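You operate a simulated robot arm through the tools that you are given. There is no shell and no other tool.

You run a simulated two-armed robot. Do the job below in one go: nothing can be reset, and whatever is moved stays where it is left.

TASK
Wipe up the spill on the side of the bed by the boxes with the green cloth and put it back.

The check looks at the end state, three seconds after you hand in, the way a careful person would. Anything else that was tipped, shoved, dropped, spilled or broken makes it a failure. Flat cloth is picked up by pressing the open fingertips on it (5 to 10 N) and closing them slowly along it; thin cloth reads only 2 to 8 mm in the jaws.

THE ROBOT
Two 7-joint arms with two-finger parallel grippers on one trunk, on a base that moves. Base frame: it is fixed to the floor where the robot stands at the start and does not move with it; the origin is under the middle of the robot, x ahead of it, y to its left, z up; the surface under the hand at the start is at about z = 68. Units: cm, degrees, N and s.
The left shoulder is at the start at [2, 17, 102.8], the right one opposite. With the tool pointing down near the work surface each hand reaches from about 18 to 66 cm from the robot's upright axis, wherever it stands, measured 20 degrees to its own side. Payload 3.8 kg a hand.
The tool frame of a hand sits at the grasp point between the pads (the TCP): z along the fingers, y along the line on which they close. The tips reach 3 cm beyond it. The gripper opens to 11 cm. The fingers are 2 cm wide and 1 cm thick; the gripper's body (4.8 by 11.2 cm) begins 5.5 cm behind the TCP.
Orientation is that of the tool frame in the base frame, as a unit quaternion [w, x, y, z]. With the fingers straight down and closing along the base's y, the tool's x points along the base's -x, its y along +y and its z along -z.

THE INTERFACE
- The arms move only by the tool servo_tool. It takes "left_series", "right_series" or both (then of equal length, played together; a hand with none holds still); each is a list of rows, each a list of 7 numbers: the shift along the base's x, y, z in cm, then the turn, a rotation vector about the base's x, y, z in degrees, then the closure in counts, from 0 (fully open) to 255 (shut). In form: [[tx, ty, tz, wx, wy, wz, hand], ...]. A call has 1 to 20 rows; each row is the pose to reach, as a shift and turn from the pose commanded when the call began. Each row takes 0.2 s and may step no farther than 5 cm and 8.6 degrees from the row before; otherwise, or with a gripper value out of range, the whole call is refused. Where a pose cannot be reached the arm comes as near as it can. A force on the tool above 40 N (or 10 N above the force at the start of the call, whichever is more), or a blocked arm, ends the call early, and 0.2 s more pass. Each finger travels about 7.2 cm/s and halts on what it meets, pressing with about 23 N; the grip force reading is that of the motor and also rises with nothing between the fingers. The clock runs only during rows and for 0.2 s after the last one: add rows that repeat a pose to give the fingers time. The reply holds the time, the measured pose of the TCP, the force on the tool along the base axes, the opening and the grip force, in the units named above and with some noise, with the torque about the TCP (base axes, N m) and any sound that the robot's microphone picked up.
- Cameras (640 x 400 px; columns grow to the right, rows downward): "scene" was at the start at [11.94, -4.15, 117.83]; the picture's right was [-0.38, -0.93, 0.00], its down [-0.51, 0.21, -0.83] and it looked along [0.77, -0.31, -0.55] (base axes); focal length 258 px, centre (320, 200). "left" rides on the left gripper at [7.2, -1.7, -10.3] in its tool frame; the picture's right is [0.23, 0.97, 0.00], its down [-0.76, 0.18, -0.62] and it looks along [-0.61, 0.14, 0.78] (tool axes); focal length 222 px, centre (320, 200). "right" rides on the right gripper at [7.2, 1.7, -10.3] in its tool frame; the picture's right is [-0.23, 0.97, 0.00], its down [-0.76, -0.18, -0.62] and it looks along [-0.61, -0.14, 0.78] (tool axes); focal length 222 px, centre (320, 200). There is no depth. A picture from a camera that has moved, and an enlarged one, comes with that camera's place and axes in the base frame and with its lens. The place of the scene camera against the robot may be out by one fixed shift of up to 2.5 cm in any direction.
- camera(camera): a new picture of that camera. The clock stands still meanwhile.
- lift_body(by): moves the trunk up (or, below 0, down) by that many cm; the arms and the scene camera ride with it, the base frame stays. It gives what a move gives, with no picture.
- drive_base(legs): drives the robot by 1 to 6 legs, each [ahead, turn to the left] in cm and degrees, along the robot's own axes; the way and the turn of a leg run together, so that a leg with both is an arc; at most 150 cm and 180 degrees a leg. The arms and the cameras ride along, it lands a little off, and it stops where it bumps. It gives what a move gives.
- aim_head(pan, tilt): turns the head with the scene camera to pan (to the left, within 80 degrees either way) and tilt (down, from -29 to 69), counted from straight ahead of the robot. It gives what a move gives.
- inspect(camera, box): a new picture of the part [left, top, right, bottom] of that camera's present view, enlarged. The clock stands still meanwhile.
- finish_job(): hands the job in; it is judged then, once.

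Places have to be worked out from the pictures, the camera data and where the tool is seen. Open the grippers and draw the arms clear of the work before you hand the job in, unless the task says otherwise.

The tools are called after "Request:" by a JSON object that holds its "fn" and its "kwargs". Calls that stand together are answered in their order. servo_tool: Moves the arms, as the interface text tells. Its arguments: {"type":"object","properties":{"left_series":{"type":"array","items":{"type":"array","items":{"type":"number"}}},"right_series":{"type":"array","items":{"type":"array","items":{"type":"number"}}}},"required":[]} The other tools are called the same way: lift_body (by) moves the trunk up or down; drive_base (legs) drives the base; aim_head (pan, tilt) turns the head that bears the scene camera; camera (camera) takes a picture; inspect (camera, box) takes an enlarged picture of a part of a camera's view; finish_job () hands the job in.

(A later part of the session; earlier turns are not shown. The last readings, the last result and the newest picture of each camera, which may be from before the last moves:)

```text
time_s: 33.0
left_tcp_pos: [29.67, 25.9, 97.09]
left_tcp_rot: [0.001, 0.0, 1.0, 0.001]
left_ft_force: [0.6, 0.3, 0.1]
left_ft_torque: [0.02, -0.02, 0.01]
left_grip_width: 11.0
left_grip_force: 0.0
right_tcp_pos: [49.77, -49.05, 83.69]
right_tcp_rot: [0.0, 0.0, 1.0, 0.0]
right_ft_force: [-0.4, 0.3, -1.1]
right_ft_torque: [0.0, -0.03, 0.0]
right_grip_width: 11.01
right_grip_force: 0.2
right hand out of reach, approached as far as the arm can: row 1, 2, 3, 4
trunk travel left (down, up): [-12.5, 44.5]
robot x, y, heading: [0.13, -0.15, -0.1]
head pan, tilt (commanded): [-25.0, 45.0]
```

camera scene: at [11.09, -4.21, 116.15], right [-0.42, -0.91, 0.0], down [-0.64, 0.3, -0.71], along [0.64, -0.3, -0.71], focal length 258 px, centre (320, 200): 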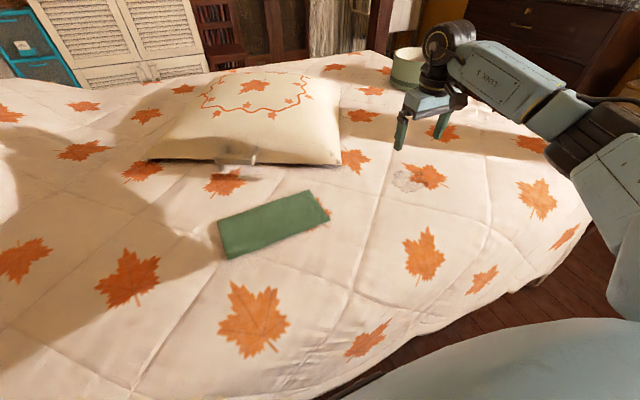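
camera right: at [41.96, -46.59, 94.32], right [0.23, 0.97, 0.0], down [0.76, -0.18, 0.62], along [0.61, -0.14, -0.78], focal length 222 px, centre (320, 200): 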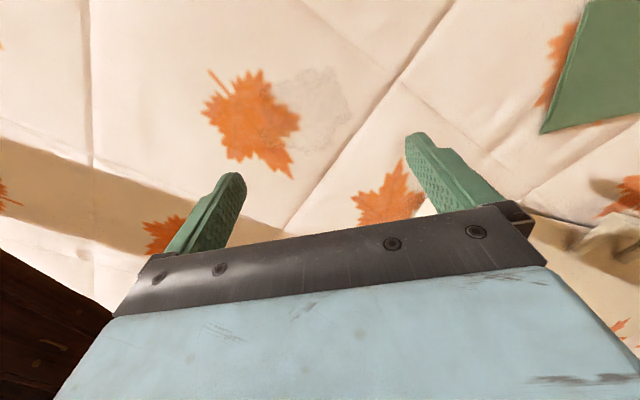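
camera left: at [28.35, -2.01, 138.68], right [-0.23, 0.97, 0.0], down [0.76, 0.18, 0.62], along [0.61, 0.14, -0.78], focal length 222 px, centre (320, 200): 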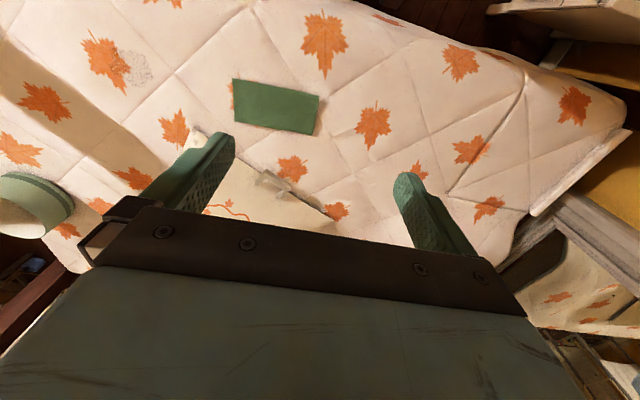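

The right arm's reach ends at about [49.8, −49] from here, so the robot must stand some 20 cm farther right. I draw the right arm back first, then shift the base sideways: turn left, back off, turn straight, go ahead again.

Request:
{"fn": "servo_tool", "kwargs": {"right_series": [[-3.5, 1.5, 2, 0, 0, 0, 0], [-7, 3, 4, 0, 0, 0, 0], [-10.5, 5, 6, 0, 0, 0, 0], [-14, 7, 8, 0, 0, 0, 0], [-18, 9.5, 10, 0, 0, 0, 0], [-19, 10, 12, 0, 0, 0, 0]]}}

Request:
{"fn": "drive_base", "kwargs": {"legs": [[0, 35], [-36, 0]]}}

```text
refused: row 5 steps farther than a row can; nothing moved
```

```text
time_s: 34.5
left_tcp_pos: [18.42, 33.79, 97.15]
left_tcp_rot: [0.0, -0.168, 0.986, -0.002]
left_ft_force: [0.1, 0.3, -0.4]
left_ft_torque: [0.01, 0.01, -0.01]
left_grip_width: 11.0
left_grip_force: 0.0
right_tcp_pos: [62.15, -30.4, 83.38]
right_tcp_rot: [-0.003, -0.166, 0.986, 0.0]
right_ft_force: [-0.1, -0.5, -0.6]
right_ft_torque: [0.0, -0.06, 0.02]
right_grip_width: 11.0
right_grip_force: 0.1
trunk travel left (down, up): [-12.5, 44.5]
robot x, y, heading: [-1.23, -0.61, 18.0]
head pan, tilt (commanded): [-25.0, 45.0]
stopped in leg 1: the robot was blocked; the commanded pose is now the measured one
```

The retreat was refused, so the arm was still out when the base turned, and the turn stopped at 18°. I look at once whether the right hand touched the pillow or the base is blocked by the bed.

Request:
{"fn": "camera", "kwargs": {"camera": "scene"}}

Request:
{"fn": "camera", "kwargs": {"camera": "right"}}

Request:
{"fn": "camera", "kwargs": {"camera": "left"}}

```text
taken
camera scene: at [10.79, -1.52, 116.15], right [-0.12, -0.99, 0.0], down [-0.7, 0.09, -0.71], along [0.7, -0.09, -0.71], focal length 258 px, centre (320, 200)
```

scene: 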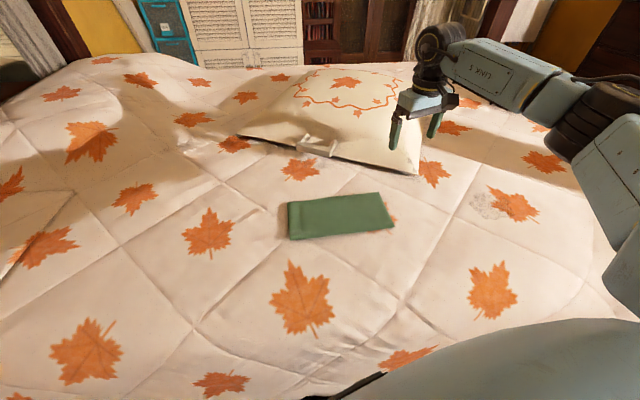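

```text
taken
camera right: at [54.94, -31.07, 93.72], right [-0.1, 0.99, 0.0], down [0.78, 0.08, 0.62], along [0.62, 0.07, -0.78], focal length 222 px, centre (320, 200)
```

right: 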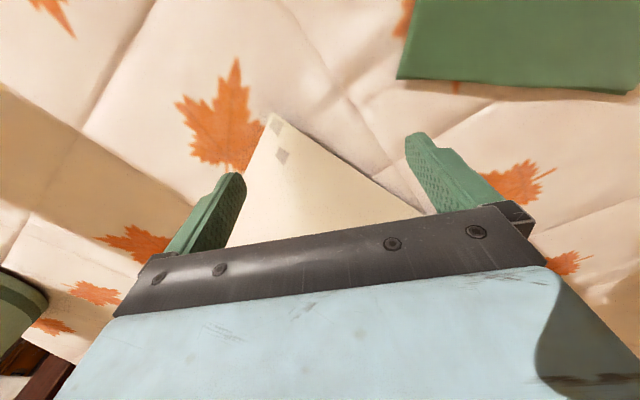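

```text
taken
camera left: at [11.97, 29.77, 107.45], right [-0.54, 0.84, 0.0], down [0.66, 0.42, 0.62], along [0.53, 0.33, -0.78], focal length 222 px, centre (320, 200)
```

left: 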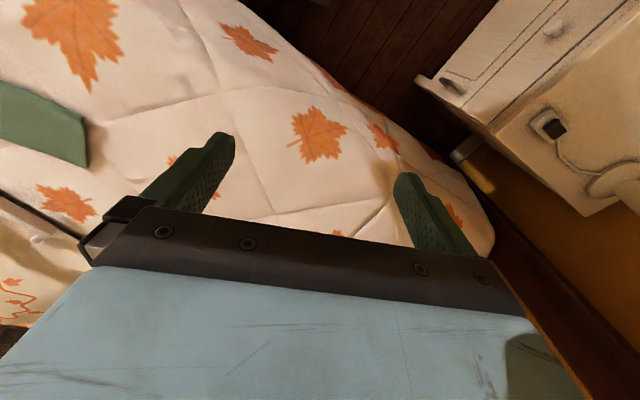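

Pillow and cloth are where they were, and the wrist force is near zero, so it was the base that met the bed. I now lift and draw back the right arm in properly small steps.

Request:
{"fn": "servo_tool", "kwargs": {"right_series": [[0, 0, 4, 0, 0, 0, 0], [-2, 0, 8, 0, 0, 0, 0], [-5, 0, 11, 0, 0, 0, 0], [-9, 0, 13, 0, 0, 0, 0], [-13, 0, 14, 0, 0, 0, 0], [-17, 0, 14, 0, 0, 0, 0], [-21, 0, 14, 0, 0, 0, 0], [-25, 0, 14, 0, 0, 0, 0]]}}

Request:
{"fn": "aim_head", "kwargs": {"pan": 0, "tilt": 69}}

Request:
{"fn": "camera", "kwargs": {"camera": "scene"}}

```text
time_s: 36.3
left_tcp_pos: [18.27, 33.6, 97.09]
left_tcp_rot: [0.0, -0.167, 0.986, 0.001]
left_ft_force: [-0.8, -0.2, -1.2]
left_ft_torque: [0.0, 0.01, 0.01]
left_grip_width: 10.99
left_grip_force: 0.0
right_tcp_pos: [37.09, -30.33, 97.43]
right_tcp_rot: [-0.002, -0.166, 0.986, 0.001]
right_ft_force: [0.0, -0.1, 0.3]
right_ft_torque: [0.0, 0.02, -0.01]
right_grip_width: 10.99
right_grip_force: 0.1
trunk travel left (down, up): [-12.5, 44.5]
robot x, y, heading: [-0.7, -0.19, 18.1]
head pan, tilt (commanded): [-25.0, 45.0]
```

```text
time_s: 37.2
left_tcp_pos: [18.26, 33.73, 97.17]
left_tcp_rot: [0.0, -0.168, 0.986, -0.001]
left_ft_force: [0.5, -0.1, 0.3]
left_ft_torque: [0.01, -0.01, -0.03]
left_grip_width: 11.02
left_grip_force: 0.1
right_tcp_pos: [37.29, -30.42, 97.46]
right_tcp_rot: [-0.001, -0.166, 0.986, 0.0]
right_ft_force: [0.3, -0.1, -0.5]
right_ft_torque: [0.03, 0.0, 0.0]
right_grip_width: 11.01
right_grip_force: 0.0
trunk travel left (down, up): [-12.5, 44.5]
robot x, y, heading: [-1.26, -0.04, 18.0]
head pan, tilt (commanded): [0.0, 68.8]
```

```text
taken
camera scene: at [8.04, 1.14, 113.26], right [0.31, -0.95, 0.0], down [-0.89, -0.29, -0.36], along [0.35, 0.11, -0.93], focal length 258 px, centre (320, 200)
```

scene: 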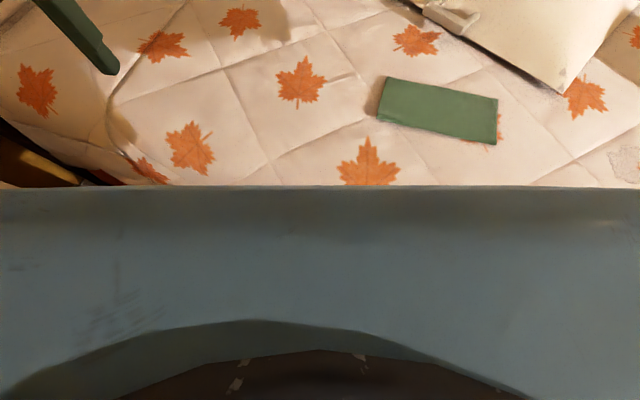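

The chest had met the bed edge while turning. With the arms drawn in, I back straight off 15 cm and then turn further left, so that backing up carries me to the right.

Request:
{"fn": "drive_base", "kwargs": {"legs": [[-15, 0], [0, 27]]}}

Request:
{"fn": "aim_head", "kwargs": {"pan": 80, "tilt": 30}}

Request:
{"fn": "camera", "kwargs": {"camera": "scene"}}

Request:
{"fn": "aim_head", "kwargs": {"pan": -80, "tilt": 40}}

Request:
{"fn": "camera", "kwargs": {"camera": "scene"}}

```text
time_s: 40.0
left_tcp_pos: [-13.42, 34.06, 97.16]
left_tcp_rot: [0.0, -0.39, 0.921, 0.001]
left_ft_force: [-0.2, -0.6, 0.8]
left_ft_torque: [0.01, 0.02, -0.02]
left_grip_width: 11.01
left_grip_force: 0.0
right_tcp_pos: [32.24, -14.73, 97.43]
right_tcp_rot: [-0.002, -0.388, 0.922, 0.0]
right_ft_force: [0.3, 0.2, -0.5]
right_ft_torque: [0.01, 0.02, 0.03]
right_grip_width: 10.99
right_grip_force: 0.1
trunk travel left (down, up): [-12.5, 44.5]
robot x, y, heading: [-15.54, -5.21, 44.4]
head pan, tilt (commanded): [0.0, 68.8]
```

```text
time_s: 41.5
left_tcp_pos: [-13.26, 34.01, 97.29]
left_tcp_rot: [0.0, -0.39, 0.921, 0.0]
left_ft_force: [0.1, -0.8, -0.5]
left_ft_torque: [0.02, 0.01, 0.03]
left_grip_width: 11.01
left_grip_force: 0.2
right_tcp_pos: [32.25, -14.84, 97.45]
right_tcp_rot: [-0.002, -0.388, 0.922, 0.0]
right_ft_force: [-0.1, -0.1, 0.3]
right_ft_torque: [0.03, -0.01, 0.02]
right_grip_width: 11.01
right_grip_force: 0.1
trunk travel left (down, up): [-12.5, 44.5]
robot x, y, heading: [-14.77, -4.9, 44.8]
head pan, tilt (commanded): [80.0, 30.0]
```

```text
taken
camera scene: at [-17.25, 3.0, 118.41], right [0.82, 0.57, 0.0], down [0.28, -0.41, -0.87], along [-0.49, 0.71, -0.5], focal length 258 px, centre (320, 200)
```

scene: 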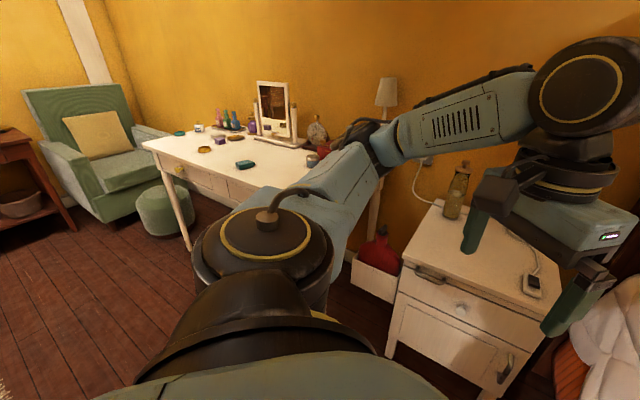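

```text
time_s: 43.9
left_tcp_pos: [-13.27, 33.98, 97.23]
left_tcp_rot: [0.0, -0.389, 0.921, 0.0]
left_ft_force: [0.6, 0.7, -0.6]
left_ft_torque: [-0.01, -0.02, 0.0]
left_grip_width: 11.0
left_grip_force: 0.1
right_tcp_pos: [32.37, -14.74, 97.47]
right_tcp_rot: [-0.002, -0.389, 0.921, 0.0]
right_ft_force: [-1.2, -0.1, 0.2]
right_ft_torque: [-0.01, -0.01, -0.01]
right_grip_width: 10.98
right_grip_force: 0.0
trunk travel left (down, up): [-12.5, 44.5]
robot x, y, heading: [-15.48, -5.24, 44.7]
head pan, tilt (commanded): [-80.0, 40.0]
```

```text
taken
camera scene: at [-5.18, -9.37, 116.87], right [-0.58, -0.82, 0.0], down [-0.52, 0.37, -0.77], along [0.62, -0.44, -0.64], focal length 258 px, centre (320, 200)
```

scene: 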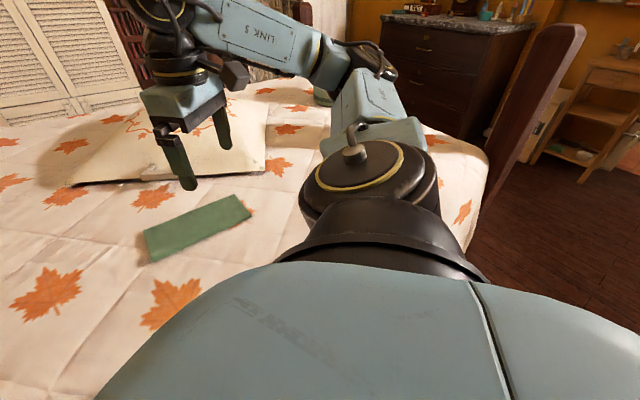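

The space around is clear (nightstand and table are over half a metre off). I back up at heading 45°, turn straight again and then advance towards the bed.

Request:
{"fn": "drive_base", "kwargs": {"legs": [[-22, 0], [0, -44.7]]}}

Request:
{"fn": "aim_head", "kwargs": {"pan": -10, "tilt": 40}}

Request:
{"fn": "camera", "kwargs": {"camera": "scene"}}

```text
time_s: 47.7
left_tcp_pos: [-1.65, 5.79, 97.21]
left_tcp_rot: [0.0, -0.006, 1.0, 0.0]
left_ft_force: [0.1, -0.4, -0.2]
left_ft_torque: [0.01, -0.02, -0.01]
left_grip_width: 11.03
left_grip_force: 0.0
right_tcp_pos: [-4.17, -60.82, 97.36]
right_tcp_rot: [-0.002, -0.004, 1.0, 0.001]
right_ft_force: [0.4, -0.5, -0.1]
right_ft_torque: [-0.02, -0.02, -0.01]
right_grip_width: 11.02
right_grip_force: 0.0
trunk travel left (down, up): [-12.5, 44.5]
robot x, y, heading: [-30.9, -20.53, -0.7]
head pan, tilt (commanded): [-80.0, 40.0]
```

```text
time_s: 49.1
left_tcp_pos: [-1.65, 5.88, 97.17]
left_tcp_rot: [0.0, -0.005, 1.0, 0.0]
left_ft_force: [0.0, -0.4, 0.8]
left_ft_torque: [-0.02, 0.0, 0.01]
left_grip_width: 10.97
left_grip_force: 0.1
right_tcp_pos: [-4.2, -60.84, 97.37]
right_tcp_rot: [-0.001, -0.004, 1.0, 0.002]
right_ft_force: [-0.4, -1.0, 0.5]
right_ft_torque: [-0.01, 0.01, -0.02]
right_grip_width: 10.99
right_grip_force: 0.1
trunk travel left (down, up): [-12.5, 44.5]
robot x, y, heading: [-30.44, -20.2, -0.6]
head pan, tilt (commanded): [-10.0, 40.0]
```

```text
taken
camera scene: at [-18.67, -22.72, 116.87], right [-0.18, -0.98, 0.0], down [-0.63, 0.12, -0.77], along [0.75, -0.14, -0.64], focal length 258 px, centre (320, 200)
```

scene: 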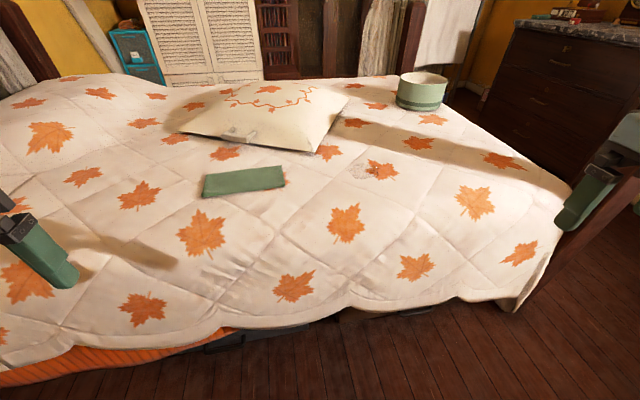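

The robot now stands at [−30.5, −20.3], facing straight. I drive ahead 30.5 cm to stand as near the bed as at the start.

Request:
{"fn": "drive_base", "kwargs": {"legs": [[30.5, 0.5]]}}

Request:
{"fn": "aim_head", "kwargs": {"pan": -10, "tilt": 45}}

Request:
{"fn": "camera", "kwargs": {"camera": "scene"}}

Request:
{"fn": "camera", "kwargs": {"camera": "left"}}

Request:
{"fn": "camera", "kwargs": {"camera": "right"}}

```text
time_s: 51.1
left_tcp_pos: [28.79, 5.95, 97.09]
left_tcp_rot: [0.0, -0.01, 1.0, 0.0]
left_ft_force: [0.4, -0.3, 0.8]
left_ft_torque: [0.0, 0.05, 0.01]
left_grip_width: 11.0
left_grip_force: 0.1
right_tcp_pos: [26.7, -60.89, 97.42]
right_tcp_rot: [-0.002, -0.007, 1.0, 0.001]
right_ft_force: [1.1, -0.2, -0.6]
right_ft_torque: [-0.01, -0.01, 0.01]
right_grip_width: 10.99
right_grip_force: 0.0
trunk travel left (down, up): [-12.5, 44.5]
robot x, y, heading: [-0.65, -20.36, -0.1]
head pan, tilt (commanded): [-10.0, 40.0]
```

```text
time_s: 51.8
left_tcp_pos: [28.64, 5.86, 97.15]
left_tcp_rot: [0.0, -0.01, 1.0, 0.0]
left_ft_force: [0.5, 0.9, -0.3]
left_ft_torque: [0.0, -0.01, 0.01]
left_grip_width: 11.01
left_grip_force: 0.2
right_tcp_pos: [26.71, -60.9, 97.4]
right_tcp_rot: [-0.002, -0.008, 1.0, 0.001]
right_ft_force: [0.5, -0.4, 0.4]
right_ft_torque: [-0.01, -0.02, 0.01]
right_grip_width: 10.99
right_grip_force: 0.1
trunk travel left (down, up): [-12.5, 44.5]
robot x, y, heading: [-0.5, -20.33, -0.2]
head pan, tilt (commanded): [-10.0, 45.0]
```

```text
taken
camera scene: at [11.48, -22.77, 116.15], right [-0.18, -0.98, 0.0], down [-0.7, 0.12, -0.71], along [0.7, -0.12, -0.71], focal length 258 px, centre (320, 200)
```

scene: 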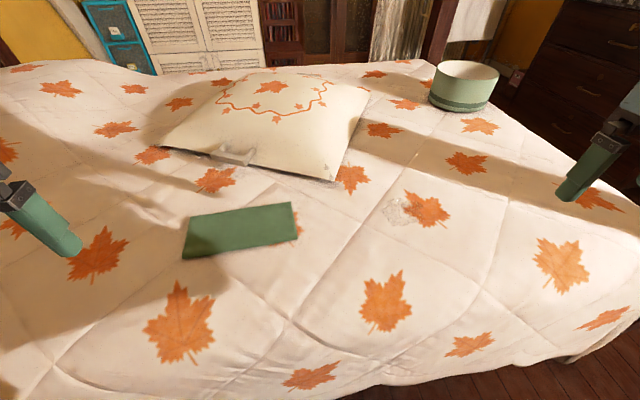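

```text
taken
camera left: at [21.42, 4.06, 107.47], right [-0.25, 0.97, 0.0], down [0.76, 0.19, 0.62], along [0.6, 0.15, -0.78], focal length 222 px, centre (320, 200)
```

left: 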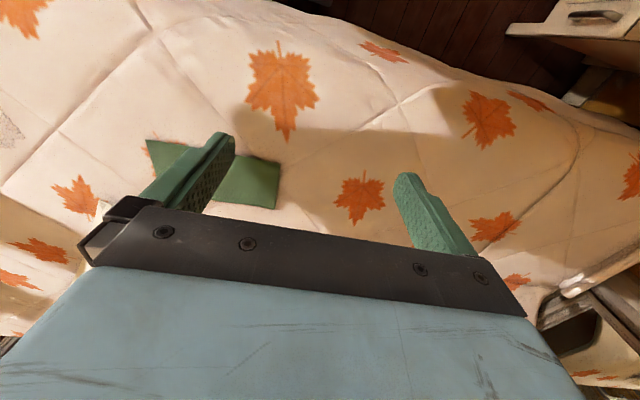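

```text
taken
camera right: at [19.53, -59.2, 107.71], right [0.21, 0.98, 0.0], down [0.77, -0.17, 0.62], along [0.61, -0.13, -0.78], focal length 222 px, centre (320, 200)
```

right: 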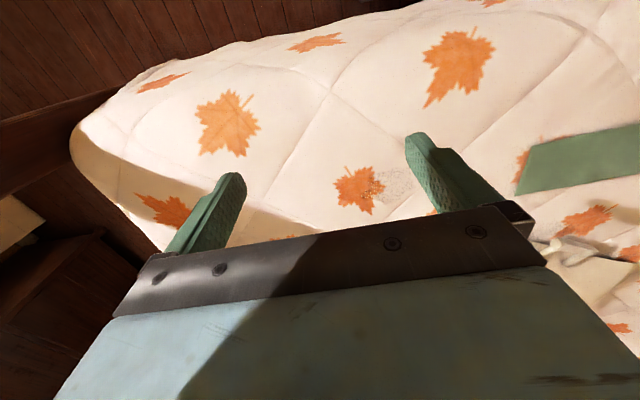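

The robot stands at about [−0.5, −20.3] with both cloth and stain in the right arm's range. I move the left arm farther left and bring the right hand above the cloth's middle, half open, at z = 80.

Request:
{"fn": "servo_tool", "kwargs": {"left_series": [[0, 2, 0, 0, 0, 0, 0], [0, 4, 0, 0, 0, 0, 0], [0, 6, 0, 0, 0, 0, 0], [0, 8, 0, 0, 0, 0, 0], [0, 10, 0, 0, 0, 0, 0], [0, 12, 0, 0, 0, 0, 0], [0, 14, 0, 0, 0, 0, 0], [0, 15, 0, 0, 0, 0, 0], [0, 15, 0, 0, 0, 0, 0], [0, 15, 0, 0, 0, 0, 0], [0, 15, 0, 0, 0, 0, 0], [0, 15, 0, 0, 0, 0, 0], [0, 15, 0, 0, 0, 0, 0]], "right_series": [[1.9, 3.8, -1.3, 0, 0, 0, 10], [3.8, 7.6, -2.6, 0, 0, 0, 20], [5.7, 11.4, -3.9, 0, 0, 0, 30], [7.6, 15.2, -5.2, 0, 0, 0, 40], [9.5, 19, -6.5, 0, 0, 0, 50], [11.4, 22.8, -7.8, 0, 0, 0, 60], [13.3, 26.6, -9.1, 0, 0, 0, 70], [15.2, 30.4, -10.4, 0, 0, 0, 80], [17.1, 34.2, -11.7, 0, 0, 0, 90], [19, 38, -13, 0, 0, 0, 100], [20.9, 41.8, -14.3, 0, 0, 0, 110], [22.8, 45.6, -15.8, 0, 0, 0, 110], [24.8, 49.4, -17.4, 0, 0, 0, 110]]}}

Request:
{"fn": "camera", "kwargs": {"camera": "right"}}

Request:
{"fn": "camera", "kwargs": {"camera": "scene"}}

```text
time_s: 54.6
left_tcp_pos: [28.65, 21.12, 97.2]
left_tcp_rot: [0.0, -0.009, 1.0, -0.001]
left_ft_force: [0.4, 0.4, 0.1]
left_ft_torque: [-0.02, 0.0, 0.03]
left_grip_width: 10.98
left_grip_force: 0.1
right_tcp_pos: [51.4, -11.29, 79.82]
right_tcp_rot: [-0.001, -0.009, 1.0, 0.001]
right_ft_force: [0.6, 0.4, -1.5]
right_ft_torque: [-0.01, 0.0, -0.01]
right_grip_width: 6.27
right_grip_force: 0.0
trunk travel left (down, up): [-12.5, 44.5]
robot x, y, heading: [-0.14, -20.44, 0.2]
head pan, tilt (commanded): [-10.0, 45.0]
```

```text
taken
camera right: at [44.22, -9.65, 90.06], right [0.21, 0.98, 0.0], down [0.77, -0.16, 0.62], along [0.61, -0.13, -0.78], focal length 222 px, centre (320, 200)
```

right: 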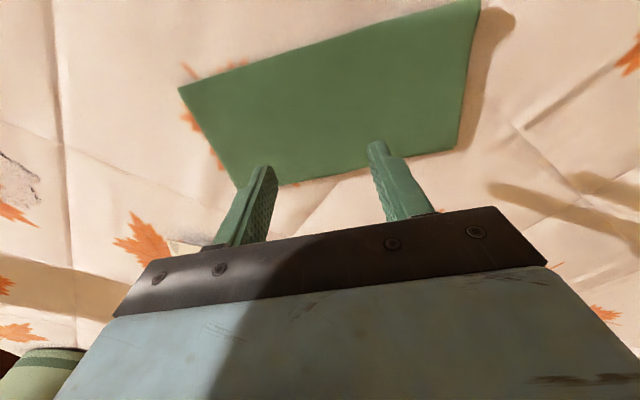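

```text
taken
camera scene: at [11.46, -22.69, 116.15], right [-0.18, -0.98, 0.0], down [-0.7, 0.12, -0.71], along [0.7, -0.13, -0.71], focal length 258 px, centre (320, 200)
```

scene: 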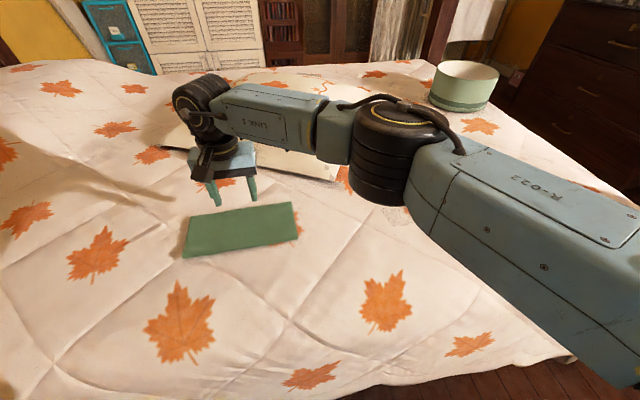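

The cloth spans x 45.4–57.1, y −22.5 to 1.9; the tool is over its middle. I descend to just above it, then feel for the surface.

Request:
{"fn": "servo_tool", "kwargs": {"right_series": [[0, 0.5, -3, 0, 0, 0, 110], [0, 1, -6, 0, 0, 0, 110], [0, 1, -7, 0, 0, 0, 110], [0, 1, -7.5, 0, 0, 0, 110], [0, 1, -7.5, 0, 0, 0, 110]]}}

Request:
{"fn": "servo_tool", "kwargs": {"right_series": [[0, 0, -0.4, 0, 0, 0, 110], [0, 0, -0.8, 0, 0, 0, 110], [0, 0, -0.8, 0, 0, 0, 110]]}}

```text
time_s: 55.8
left_tcp_pos: [28.52, 21.12, 97.16]
left_tcp_rot: [-0.001, -0.01, 1.0, 0.0]
left_ft_force: [0.3, -0.6, 1.0]
left_ft_torque: [0.0, -0.01, -0.04]
left_grip_width: 11.02
left_grip_force: 0.1
right_tcp_pos: [51.51, -10.27, 72.45]
right_tcp_rot: [-0.002, -0.008, 1.0, 0.001]
right_ft_force: [-0.5, -0.9, 0.7]
right_ft_torque: [0.02, -0.01, 0.03]
right_grip_width: 6.26
right_grip_force: 0.1
trunk travel left (down, up): [-12.5, 44.5]
robot x, y, heading: [-0.32, -20.55, -0.2]
head pan, tilt (commanded): [-10.0, 45.0]
```

```text
time_s: 56.6
left_tcp_pos: [28.57, 21.09, 97.04]
left_tcp_rot: [0.0, -0.01, 1.0, 0.0]
left_ft_force: [0.1, -0.2, 0.1]
left_ft_torque: [-0.03, 0.0, -0.01]
left_grip_width: 11.01
left_grip_force: 0.0
right_tcp_pos: [51.52, -10.34, 71.71]
right_tcp_rot: [-0.002, -0.008, 1.0, 0.001]
right_ft_force: [0.0, 0.1, -0.7]
right_ft_torque: [0.02, 0.02, -0.01]
right_grip_width: 6.26
right_grip_force: 0.1
trunk travel left (down, up): [-12.5, 44.5]
robot x, y, heading: [0.03, -20.73, -0.2]
head pan, tilt (commanded): [-10.0, 45.0]
```

No contact yet at z = 71.7; I go on down in small steps.

Request:
{"fn": "servo_tool", "kwargs": {"right_series": [[0, 0, -0.3, 0, 0, 0, 110], [0, 0, -0.5, 0, 0, 0, 110], [0, 0, -0.5, 0, 0, 0, 110]]}}

Request:
{"fn": "inspect", "kwargs": {"camera": "right", "box": [160, 60, 480, 260]}}

```text
time_s: 57.4
left_tcp_pos: [28.71, 20.97, 97.13]
left_tcp_rot: [-0.001, -0.009, 1.0, 0.0]
left_ft_force: [0.1, 0.7, 0.6]
left_ft_torque: [0.0, 0.01, 0.0]
left_grip_width: 10.99
left_grip_force: 0.1
right_tcp_pos: [51.56, -10.43, 71.13]
right_tcp_rot: [0.0, -0.008, 1.0, 0.001]
right_ft_force: [-0.9, -0.3, 9.6]
right_ft_torque: [-0.14, 0.04, -0.01]
right_grip_width: 6.25
right_grip_force: 0.0
trunk travel left (down, up): [-12.5, 44.5]
robot x, y, heading: [-0.29, -20.65, -0.2]
head pan, tilt (commanded): [-10.0, 45.0]
```

```text
2.00 times, centred on (320, 160) of right
camera zoom: at [44.35, -8.78, 81.48], right [0.21, 0.98, 0.0], down [0.77, -0.17, 0.62], along [0.61, -0.13, -0.78], focal length 444 px, centre (320, 280)
```

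zoom: 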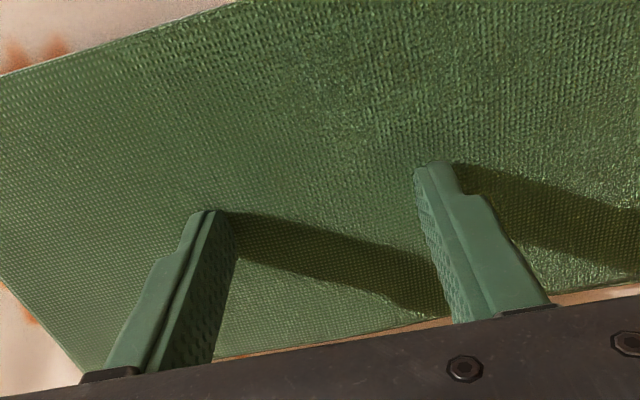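

Contact with 9.6 N at z ≈ 71.1, which is right for picking cloth. I close the fingers slowly along it.

Request:
{"fn": "servo_tool", "kwargs": {"right_series": [[0, 0, 0, 0, 0, 0, 118], [0, 0, 0, 0, 0, 0, 126], [0, 0, 0, 0, 0, 0, 134], [0, 0, 0, 0, 0, 0, 142], [0, 0, 0, 0, 0, 0, 150], [0, 0, 0, 0, 0, 0, 158], [0, 0, 0, 0, 0, 0, 166], [0, 0, 0, 0, 0, 0, 174], [0, 0, 0, 0, 0, 0, 182], [0, 0, 0, 0, 0, 0, 190], [0, 0, 0, 0, 0, 0, 198], [0, 0, 0, 0, 0, 0, 206], [0, 0, 0, 0, 0, 0, 214], [0, 0, 0, 0, 0, 0, 222], [0, 0, 0, 0, 0, 0, 230], [0, 0, 0, 0, 0, 0, 238], [0, 0, 0, 0, 0, 0, 246], [0, 0, 0, 0, 0, 0, 255], [0, 0, 0, 0, 0, 0, 255], [0, 0, 0, 0, 0, 0, 255]]}}

Request:
{"fn": "camera", "kwargs": {"camera": "right"}}

Request:
{"fn": "camera", "kwargs": {"camera": "scene"}}

```text
time_s: 61.6
left_tcp_pos: [28.54, 20.96, 97.09]
left_tcp_rot: [0.0, -0.01, 1.0, 0.0]
left_ft_force: [-0.3, 0.8, 0.0]
left_ft_torque: [-0.02, -0.05, -0.02]
left_grip_width: 11.01
left_grip_force: 0.1
right_tcp_pos: [51.46, -10.36, 71.0]
right_tcp_rot: [-0.001, -0.007, 1.0, 0.001]
right_ft_force: [0.5, -1.7, 17.0]
right_ft_torque: [-0.05, -0.01, 0.03]
right_grip_width: 0.81
right_grip_force: 23.4
trunk travel left (down, up): [-12.5, 44.5]
robot x, y, heading: [0.14, -21.07, -0.1]
head pan, tilt (commanded): [-10.0, 45.0]
```

```text
taken
camera right: at [44.31, -8.79, 81.47], right [0.21, 0.98, 0.0], down [0.77, -0.17, 0.62], along [0.61, -0.13, -0.78], focal length 222 px, centre (320, 200)
```

right: 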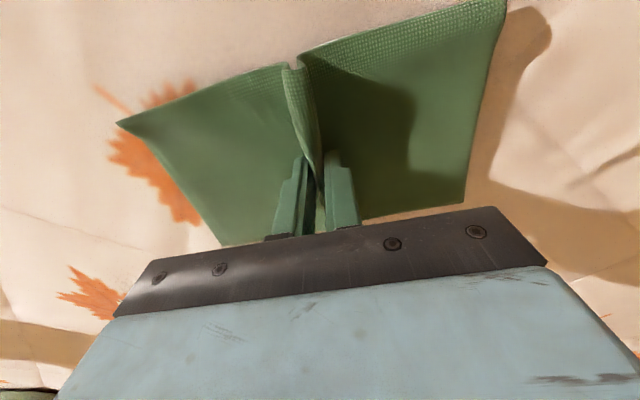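

```text
taken
camera scene: at [11.36, -22.8, 116.16], right [-0.18, -0.98, 0.0], down [-0.7, 0.12, -0.71], along [0.7, -0.12, -0.71], focal length 258 px, centre (320, 200)
```

scene: 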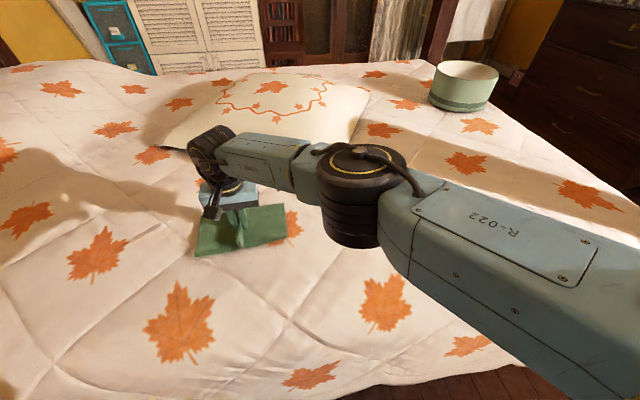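

The cloth is pinched in a neat fold (8 mm in the jaws, 23 N). I lift it gently and look whether it holds.

Request:
{"fn": "servo_tool", "kwargs": {"right_series": [[0, 0, 1, 0, 0, 0, 255], [0, 0, 3, 0, 0, 0, 255], [0, 0, 5, 0, 0, 0, 255], [0, 0, 8, 0, 0, 0, 255], [0, 0, 11, 0, 0, 0, 255], [0, 0, 14, 0, 0, 0, 255], [0, 0, 14, 0, 0, 0, 255]]}}

Request:
{"fn": "camera", "kwargs": {"camera": "right"}}

Request:
{"fn": "camera", "kwargs": {"camera": "scene"}}

```text
time_s: 63.2
left_tcp_pos: [28.68, 21.1, 97.11]
left_tcp_rot: [0.0, -0.01, 1.0, 0.0]
left_ft_force: [0.5, -0.2, 1.3]
left_ft_torque: [0.02, -0.01, -0.01]
left_grip_width: 10.99
left_grip_force: 0.1
right_tcp_pos: [51.48, -10.34, 85.15]
right_tcp_rot: [-0.002, -0.008, 1.0, 0.001]
right_ft_force: [-0.1, 0.1, -1.7]
right_ft_torque: [0.02, 0.02, 0.01]
right_grip_width: 0.78
right_grip_force: 23.1
trunk travel left (down, up): [-12.5, 44.5]
robot x, y, heading: [-0.5, -20.18, -0.5]
head pan, tilt (commanded): [-10.0, 45.0]
```

```text
taken
camera right: at [44.5, -8.7, 95.46], right [0.21, 0.98, 0.0], down [0.77, -0.17, 0.62], along [0.61, -0.13, -0.78], focal length 222 px, centre (320, 200)
```

right: 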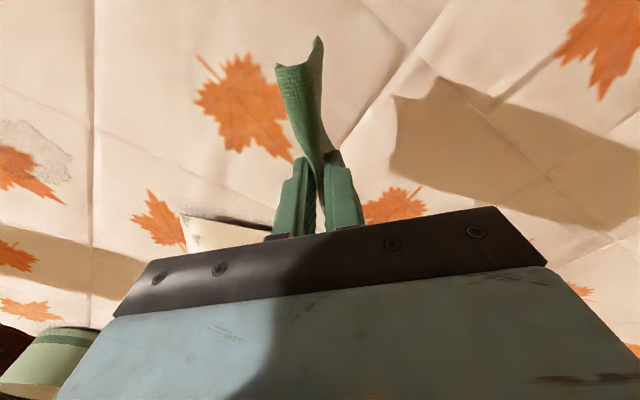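

```text
taken
camera scene: at [11.48, -22.77, 116.14], right [-0.18, -0.98, 0.0], down [-0.7, 0.12, -0.71], along [0.7, -0.12, -0.71], focal length 258 px, centre (320, 200)
```

scene: 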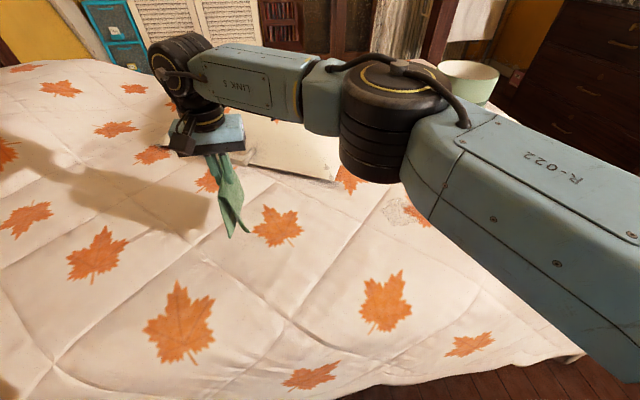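

The cloth holds firmly and hangs free. I carry it across to above the stain's middle, keeping the height.

Request:
{"fn": "servo_tool", "kwargs": {"right_series": [[-0.2, -3, 0.5, 0, 0, 0, 255], [-0.4, -7, 1, 0, 0, 0, 255], [-0.6, -11.5, 1, 0, 0, 0, 255], [-0.8, -16, 1, 0, 0, 0, 255], [-1, -20.5, 1, 0, 0, 0, 255], [-1.2, -25, 1, 0, 0, 0, 255], [-1.4, -29.5, 1, 0, 0, 0, 255], [-1.5, -34, 1, 0, 0, 0, 255], [-1.5, -37.5, 0.5, 0, 0, 0, 255], [-1.5, -40, 0, 0, 0, 0, 255], [-1.5, -40, 0, 0, 0, 0, 255], [-1.5, -40, 0, 0, 0, 0, 255], [-1.5, -40, 0, 0, 0, 0, 255]]}}

Request:
{"fn": "camera", "kwargs": {"camera": "right"}}

Request:
{"fn": "camera", "kwargs": {"camera": "scene"}}

```text
time_s: 66.0
left_tcp_pos: [28.61, 20.93, 97.22]
left_tcp_rot: [-0.001, -0.009, 1.0, 0.0]
left_ft_force: [-0.1, 0.4, 0.1]
left_ft_torque: [0.03, -0.02, 0.02]
left_grip_width: 11.0
left_grip_force: 0.1
right_tcp_pos: [50.09, -50.48, 85.12]
right_tcp_rot: [-0.001, -0.008, 1.0, 0.001]
right_ft_force: [0.4, -0.4, 0.0]
right_ft_torque: [0.01, 0.02, 0.01]
right_grip_width: 0.78
right_grip_force: 23.2
trunk travel left (down, up): [-12.5, 44.5]
robot x, y, heading: [0.07, -20.68, -0.0]
head pan, tilt (commanded): [-10.0, 45.0]
```

```text
taken
camera right: at [42.93, -48.8, 95.52], right [0.21, 0.98, 0.0], down [0.77, -0.17, 0.62], along [0.61, -0.13, -0.78], focal length 222 px, centre (320, 200)
```

right: 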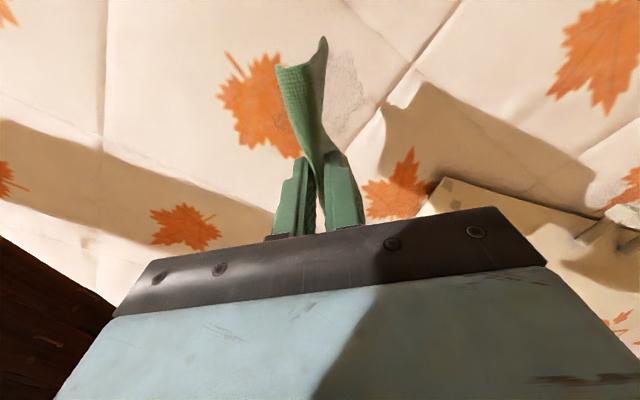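

```text
taken
camera scene: at [11.48, -22.77, 116.15], right [-0.18, -0.98, 0.0], down [-0.7, 0.12, -0.71], along [0.7, -0.12, -0.71], focal length 258 px, centre (320, 200)
```

scene: 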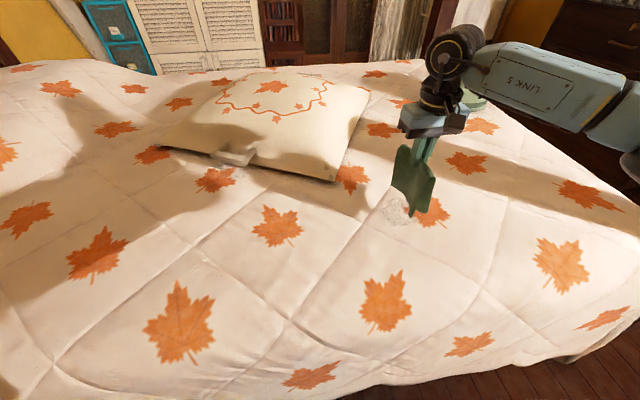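

The cloth hangs above the stain. I lower it slowly so the wings splay on the bed, stopping just above contact of the fingertips.

Request:
{"fn": "servo_tool", "kwargs": {"right_series": [[0, 0, -2, 0, 0, 0, 255], [0, 0, -4, 0, 0, 0, 255], [0, 0, -5.5, 0, 0, 0, 255], [0, 0, -7, 0, 0, 0, 255], [0, 0, -8, 0, 0, 0, 255], [0, 0, -9, 0, 0, 0, 255], [0, 0, -10, 0, 0, 0, 255], [0, 0, -11, 0, 0, 0, 255], [0, 0, -12, 0, 0, 0, 255], [0, 0, -12.5, 0, 0, 0, 255], [0, 0, -12.5, 0, 0, 0, 255]]}}

Request:
{"fn": "camera", "kwargs": {"camera": "right"}}

Request:
{"fn": "inspect", "kwargs": {"camera": "scene", "box": [320, 100, 520, 225]}}

```text
time_s: 68.4
left_tcp_pos: [28.53, 21.07, 97.12]
left_tcp_rot: [0.0, -0.01, 1.0, 0.0]
left_ft_force: [0.9, 1.3, -0.7]
left_ft_torque: [-0.03, 0.01, 0.01]
left_grip_width: 11.0
left_grip_force: 0.1
right_tcp_pos: [49.99, -50.37, 72.71]
right_tcp_rot: [-0.002, -0.009, 1.0, 0.001]
right_ft_force: [-0.9, 0.4, 0.7]
right_ft_torque: [0.01, 0.03, 0.02]
right_grip_width: 0.78
right_grip_force: 22.5
trunk travel left (down, up): [-12.5, 44.5]
robot x, y, heading: [-0.04, -20.58, -0.1]
head pan, tilt (commanded): [-10.0, 45.0]
```

```text
taken
camera right: at [42.79, -48.78, 83.01], right [0.21, 0.98, 0.0], down [0.77, -0.17, 0.62], along [0.61, -0.13, -0.78], focal length 222 px, centre (320, 200)
```

right: 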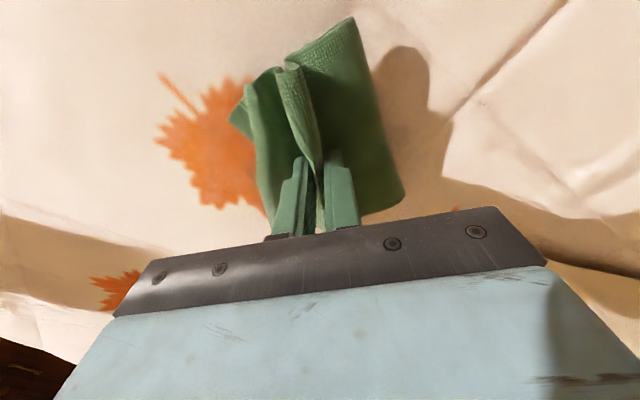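

```text
3.20 times, centred on (420, 162) of scene
camera zoom: at [11.48, -22.77, 116.15], right [-0.18, -0.98, 0.0], down [-0.7, 0.12, -0.71], along [0.7, -0.12, -0.71], focal length 827 px, centre (0, 320)
```

zoom: 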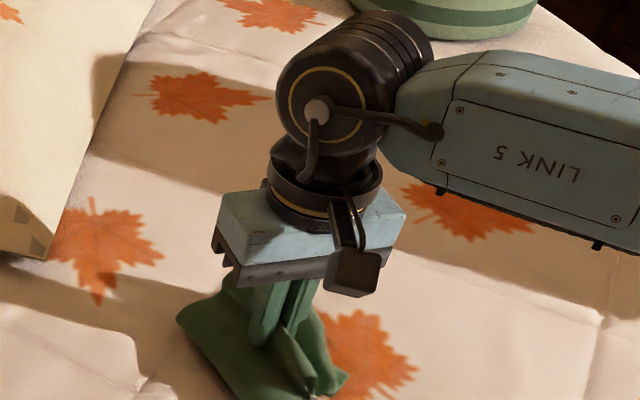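

The wings have splayed nicely to both sides over the stain. I lower the tips to press the cloth onto it.

Request:
{"fn": "servo_tool", "kwargs": {"right_series": [[0, 0, -0.4, 0, 0, 0, 255], [0, 0, -0.8, 0, 0, 0, 255], [0, 0, -1.1, 0, 0, 0, 255], [0, 0, -1.1, 0, 0, 0, 255]]}}

```text
time_s: 69.4
left_tcp_pos: [28.53, 20.96, 97.18]
left_tcp_rot: [0.0, -0.01, 1.0, 0.0]
left_ft_force: [0.0, 0.6, -0.1]
left_ft_torque: [0.01, -0.03, 0.01]
left_grip_width: 11.01
left_grip_force: 0.1
right_tcp_pos: [49.84, -50.41, 71.55]
right_tcp_rot: [-0.001, -0.008, 1.0, 0.001]
right_ft_force: [0.1, -1.0, 2.3]
right_ft_torque: [0.0, -0.03, -0.01]
right_grip_width: 0.77
right_grip_force: 22.8
trunk travel left (down, up): [-12.5, 44.5]
robot x, y, heading: [0.17, -20.76, -0.4]
head pan, tilt (commanded): [-10.0, 45.0]
```

Request:
{"fn": "servo_tool", "kwargs": {"right_series": [[0, 0, -0.2, 0, 0, 0, 255], [0, 0, -0.35, 0, 0, 0, 255], [0, 0, -0.35, 0, 0, 0, 255]]}}

```text
time_s: 70.2
left_tcp_pos: [28.57, 21.14, 97.05]
left_tcp_rot: [0.001, -0.009, 1.0, -0.001]
left_ft_force: [-0.5, -0.9, -0.3]
left_ft_torque: [-0.01, 0.02, 0.0]
left_grip_width: 10.99
left_grip_force: 0.0
right_tcp_pos: [49.94, -50.52, 71.5]
right_tcp_rot: [0.001, -0.008, 1.0, 0.002]
right_ft_force: [-3.0, 1.0, 18.3]
right_ft_torque: [0.01, 0.05, 0.03]
right_grip_width: 0.78
right_grip_force: 22.7
trunk travel left (down, up): [-12.5, 44.5]
robot x, y, heading: [-0.29, -20.34, -0.2]
head pan, tilt (commanded): [-10.0, 45.0]
```

Pressing with about 18 N; I ease up a hair and wipe the near half of the stain in back-and-forth strokes.

Request:
{"fn": "servo_tool", "kwargs": {"right_series": [[-1.5, 2, 0.1, 0, 0, 0, 255], [-3, 4, 0.1, 0, 0, 0, 255], [-5, 6.5, 0.1, 0, 0, 0, 255], [-5, 3.5, 0.1, 0, 0, 0, 255], [-5, 0.5, 0.1, 0, 0, 0, 255], [-5, -2.5, 0.1, 0, 0, 0, 255], [-5, -5, 0.1, 0, 0, 0, 255], [-5, -7, 0.1, 0, 0, 0, 255], [-3, -7, 0.1, 0, 0, 0, 255], [-3, -4, 0.1, 0, 0, 0, 255], [-3, -1, 0.1, 0, 0, 0, 255], [-3, 2, 0.1, 0, 0, 0, 255], [-3, 5, 0.1, 0, 0, 0, 255], [-3, 7, 0.1, 0, 0, 0, 255], [-1, 7, 0.1, 0, 0, 0, 255], [-1, 4, 0.1, 0, 0, 0, 255], [-1, 1, 0.1, 0, 0, 0, 255], [-1, -2, 0.1, 0, 0, 0, 255], [-1, -5, 0.1, 0, 0, 0, 255], [-1, -7, 0.1, 0, 0, 0, 255]]}}

Request:
{"fn": "camera", "kwargs": {"camera": "right"}}

Request:
{"fn": "camera", "kwargs": {"camera": "scene"}}

```text
time_s: 74.4
left_tcp_pos: [28.6, 21.07, 97.13]
left_tcp_rot: [0.0, -0.01, 1.0, -0.001]
left_ft_force: [-0.6, 0.4, 0.0]
left_ft_torque: [0.03, -0.01, -0.02]
left_grip_width: 10.99
left_grip_force: 0.0
right_tcp_pos: [49.04, -57.35, 71.36]
right_tcp_rot: [0.0, -0.009, 1.0, 0.001]
right_ft_force: [-0.7, 4.5, 8.7]
right_ft_torque: [0.09, 0.03, -0.03]
right_grip_width: 0.78
right_grip_force: 23.1
trunk travel left (down, up): [-12.5, 44.5]
robot x, y, heading: [0.03, -20.64, -0.4]
head pan, tilt (commanded): [-10.0, 45.0]
```

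```text
taken
camera right: at [41.76, -55.68, 81.62], right [0.21, 0.98, 0.0], down [0.77, -0.17, 0.62], along [0.61, -0.13, -0.78], focal length 222 px, centre (320, 200)
```

right: 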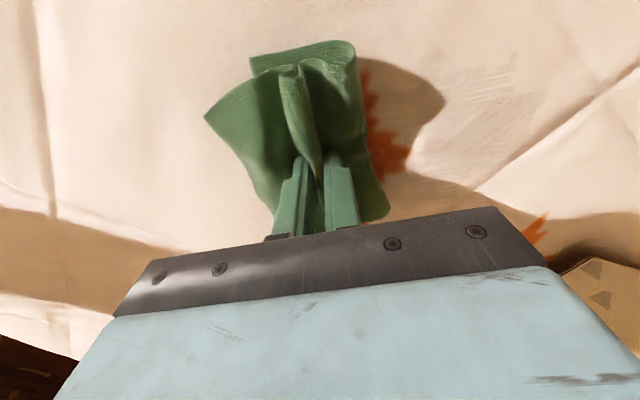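

```text
taken
camera scene: at [11.41, -22.7, 116.16], right [-0.18, -0.98, 0.0], down [-0.7, 0.12, -0.71], along [0.7, -0.13, -0.71], focal length 258 px, centre (320, 200)
```

scene: 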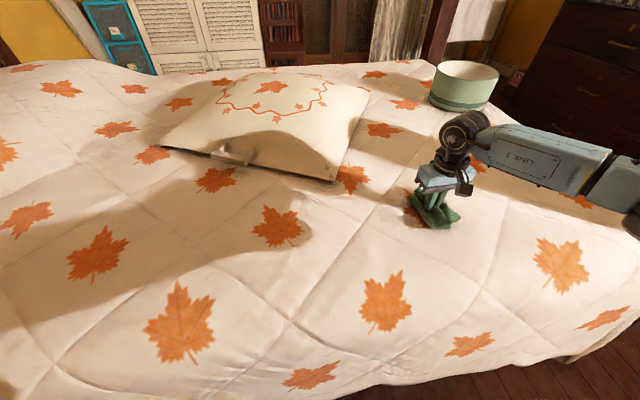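

The stain is fading into faint streaks where I wiped. I go on over the far half with the same strokes.

Request:
{"fn": "servo_tool", "kwargs": {"right_series": [[1.5, 0, -0.05, 0, 0, 0, 255], [1.5, 3, -0.05, 0, 0, 0, 255], [1.5, 6, -0.05, 0, 0, 0, 255], [1.5, 9, -0.05, 0, 0, 0, 255], [1.5, 12, -0.05, 0, 0, 0, 255], [1.5, 14, -0.05, 0, 0, 0, 255], [3, 14, -0.05, 0, 0, 0, 255], [3, 11, -0.05, 0, 0, 0, 255], [3, 8, -0.05, 0, 0, 0, 255], [3, 5, -0.05, 0, 0, 0, 255], [3, 2, -0.05, 0, 0, 0, 255], [3, 0, -0.05, 0, 0, 0, 255], [4.5, 0, -0.05, 0, 0, 0, 255], [4.5, 3, -0.05, 0, 0, 0, 255], [4.5, 6, -0.05, 0, 0, 0, 255], [4.5, 9, -0.05, 0, 0, 0, 255], [4.5, 12, -0.05, 0, 0, 0, 255], [4.5, 14, -0.05, 0, 0, 0, 255], [6, 14, -0.05, 0, 0, 0, 255], [6, 14, -0.05, 0, 0, 0, 255]]}}

Request:
{"fn": "servo_tool", "kwargs": {"right_series": [[0, -3, 0, 0, 0, 0, 255], [0, -6, 0, 0, 0, 0, 255], [0, -9, 0, 0, 0, 0, 255], [0, -12, 0, 0, 0, 0, 255], [0, -14, 0, 0, 0, 0, 255], [1, -14, 0, 0, 0, 0, 255], [1, -11, 0, 0, 0, 0, 255], [1, -8, 0, 0, 0, 0, 255], [1, -5, 0, 0, 0, 0, 255], [1, -2, 0, 0, 0, 0, 255], [1, 0, 0, 0, 0, 0, 255], [1, 0, 0, 0, 0, 0, 255]]}}

Request:
{"fn": "camera", "kwargs": {"camera": "right"}}

Request:
{"fn": "inspect", "kwargs": {"camera": "scene", "box": [320, 120, 520, 245]}}

```text
time_s: 78.6
left_tcp_pos: [28.58, 21.01, 97.14]
left_tcp_rot: [0.0, -0.009, 1.0, 0.0]
left_ft_force: [0.1, 0.2, 0.0]
left_ft_torque: [-0.01, 0.0, 0.03]
left_grip_width: 11.02
left_grip_force: 0.0
right_tcp_pos: [54.78, -43.34, 71.29]
right_tcp_rot: [0.0, -0.01, 1.0, 0.002]
right_ft_force: [-4.9, 0.9, 9.2]
right_ft_torque: [0.05, 0.14, 0.0]
right_grip_width: 0.76
right_grip_force: 21.8
trunk travel left (down, up): [-12.5, 44.5]
robot x, y, heading: [-0.14, -20.1, -0.2]
head pan, tilt (commanded): [-10.0, 45.0]
```

```text
time_s: 81.2
left_tcp_pos: [28.66, 20.95, 97.02]
left_tcp_rot: [-0.001, -0.011, 1.0, 0.0]
left_ft_force: [0.4, 0.1, 0.1]
left_ft_torque: [-0.03, -0.02, 0.02]
left_grip_width: 11.01
left_grip_force: 0.0
right_tcp_pos: [55.99, -43.42, 71.45]
right_tcp_rot: [-0.002, -0.008, 1.0, 0.001]
right_ft_force: [-1.4, 0.1, 0.5]
right_ft_torque: [-0.01, -0.01, -0.01]
right_grip_width: 0.76
right_grip_force: 23.2
trunk travel left (down, up): [-12.5, 44.5]
robot x, y, heading: [0.06, -20.63, -0.3]
head pan, tilt (commanded): [-10.0, 45.0]
```

```text
taken
camera right: at [48.9, -41.75, 81.79], right [0.21, 0.98, 0.0], down [0.77, -0.17, 0.62], along [0.61, -0.13, -0.78], focal length 222 px, centre (320, 200)
```

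right: 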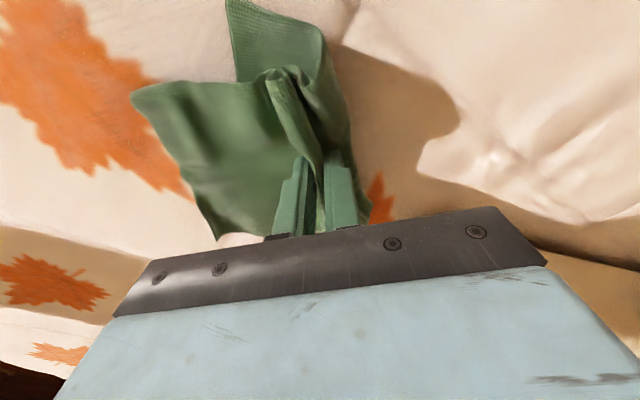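

```text
3.20 times, centred on (420, 182) of scene
camera zoom: at [11.47, -22.77, 116.14], right [-0.18, -0.98, 0.0], down [-0.7, 0.12, -0.71], along [0.7, -0.12, -0.71], focal length 827 px, centre (0, 256)
```

zoom: 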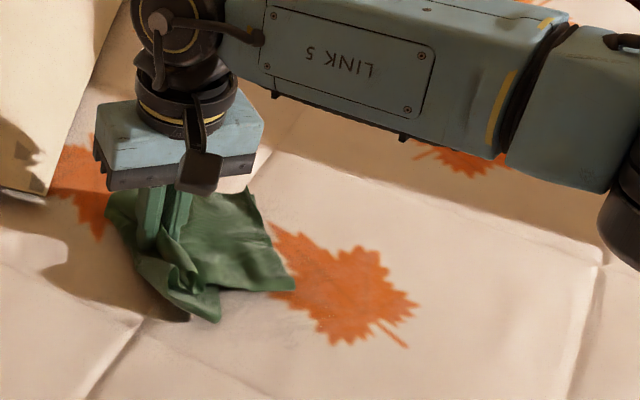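

The far strokes are done, though the last one pressed lightly. I lift the cloth and move it aside to inspect the bed for leftovers.

Request:
{"fn": "servo_tool", "kwargs": {"right_series": [[0, 0, 3, 0, 0, 0, 255], [-1, 1.5, 7, 0, 0, 0, 255], [-3, 4.5, 10, 0, 0, 0, 255], [-5, 7.5, 13, 0, 0, 0, 255], [-5, 7.5, 13, 0, 0, 0, 255]]}}

Request:
{"fn": "camera", "kwargs": {"camera": "right"}}

Request:
{"fn": "inspect", "kwargs": {"camera": "right", "box": [60, 0, 300, 150]}}

Request:
{"fn": "inspect", "kwargs": {"camera": "scene", "box": [340, 160, 500, 260]}}

```text
time_s: 82.4
left_tcp_pos: [28.65, 20.98, 97.15]
left_tcp_rot: [0.0, -0.01, 1.0, 0.0]
left_ft_force: [0.0, 0.0, -0.7]
left_ft_torque: [0.01, 0.03, 0.0]
left_grip_width: 10.99
left_grip_force: 0.1
right_tcp_pos: [50.93, -35.99, 84.34]
right_tcp_rot: [-0.002, -0.008, 1.0, 0.0]
right_ft_force: [0.5, -0.3, -0.7]
right_ft_torque: [0.0, 0.0, -0.03]
right_grip_width: 0.79
right_grip_force: 22.9
trunk travel left (down, up): [-12.5, 44.5]
robot x, y, heading: [-0.05, -20.31, -0.1]
head pan, tilt (commanded): [-10.0, 45.0]
```

```text
taken
camera right: at [43.73, -34.39, 94.6], right [0.21, 0.98, 0.0], down [0.77, -0.17, 0.62], along [0.61, -0.13, -0.78], focal length 222 px, centre (320, 200)
```

right: 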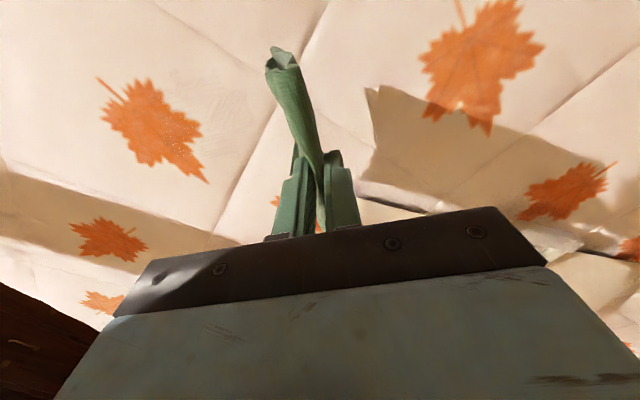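

```text
2.67 times, centred on (180, 75) of right
camera zoom: at [43.73, -34.39, 94.6], right [0.21, 0.98, 0.0], down [0.77, -0.17, 0.62], along [0.61, -0.13, -0.78], focal length 592 px, centre (693, 533)
```

zoom: 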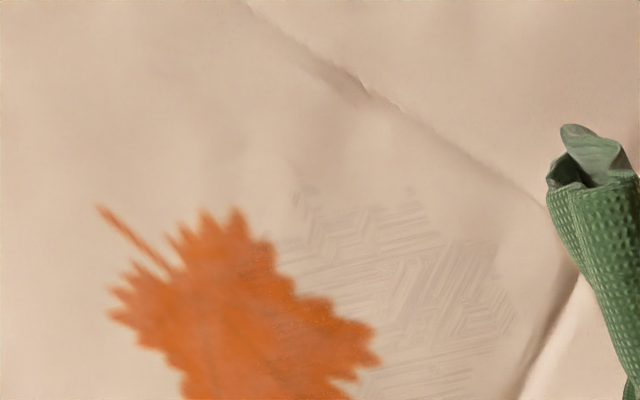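

```text
4.00 times, centred on (420, 210) of scene
camera zoom: at [11.48, -22.78, 116.14], right [-0.18, -0.98, 0.0], down [-0.7, 0.12, -0.71], along [0.7, -0.12, -0.71], focal length 1033 px, centre (-80, 160)
```

zoom: 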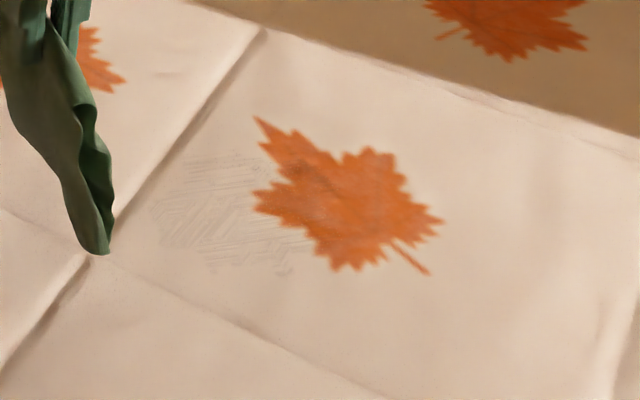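

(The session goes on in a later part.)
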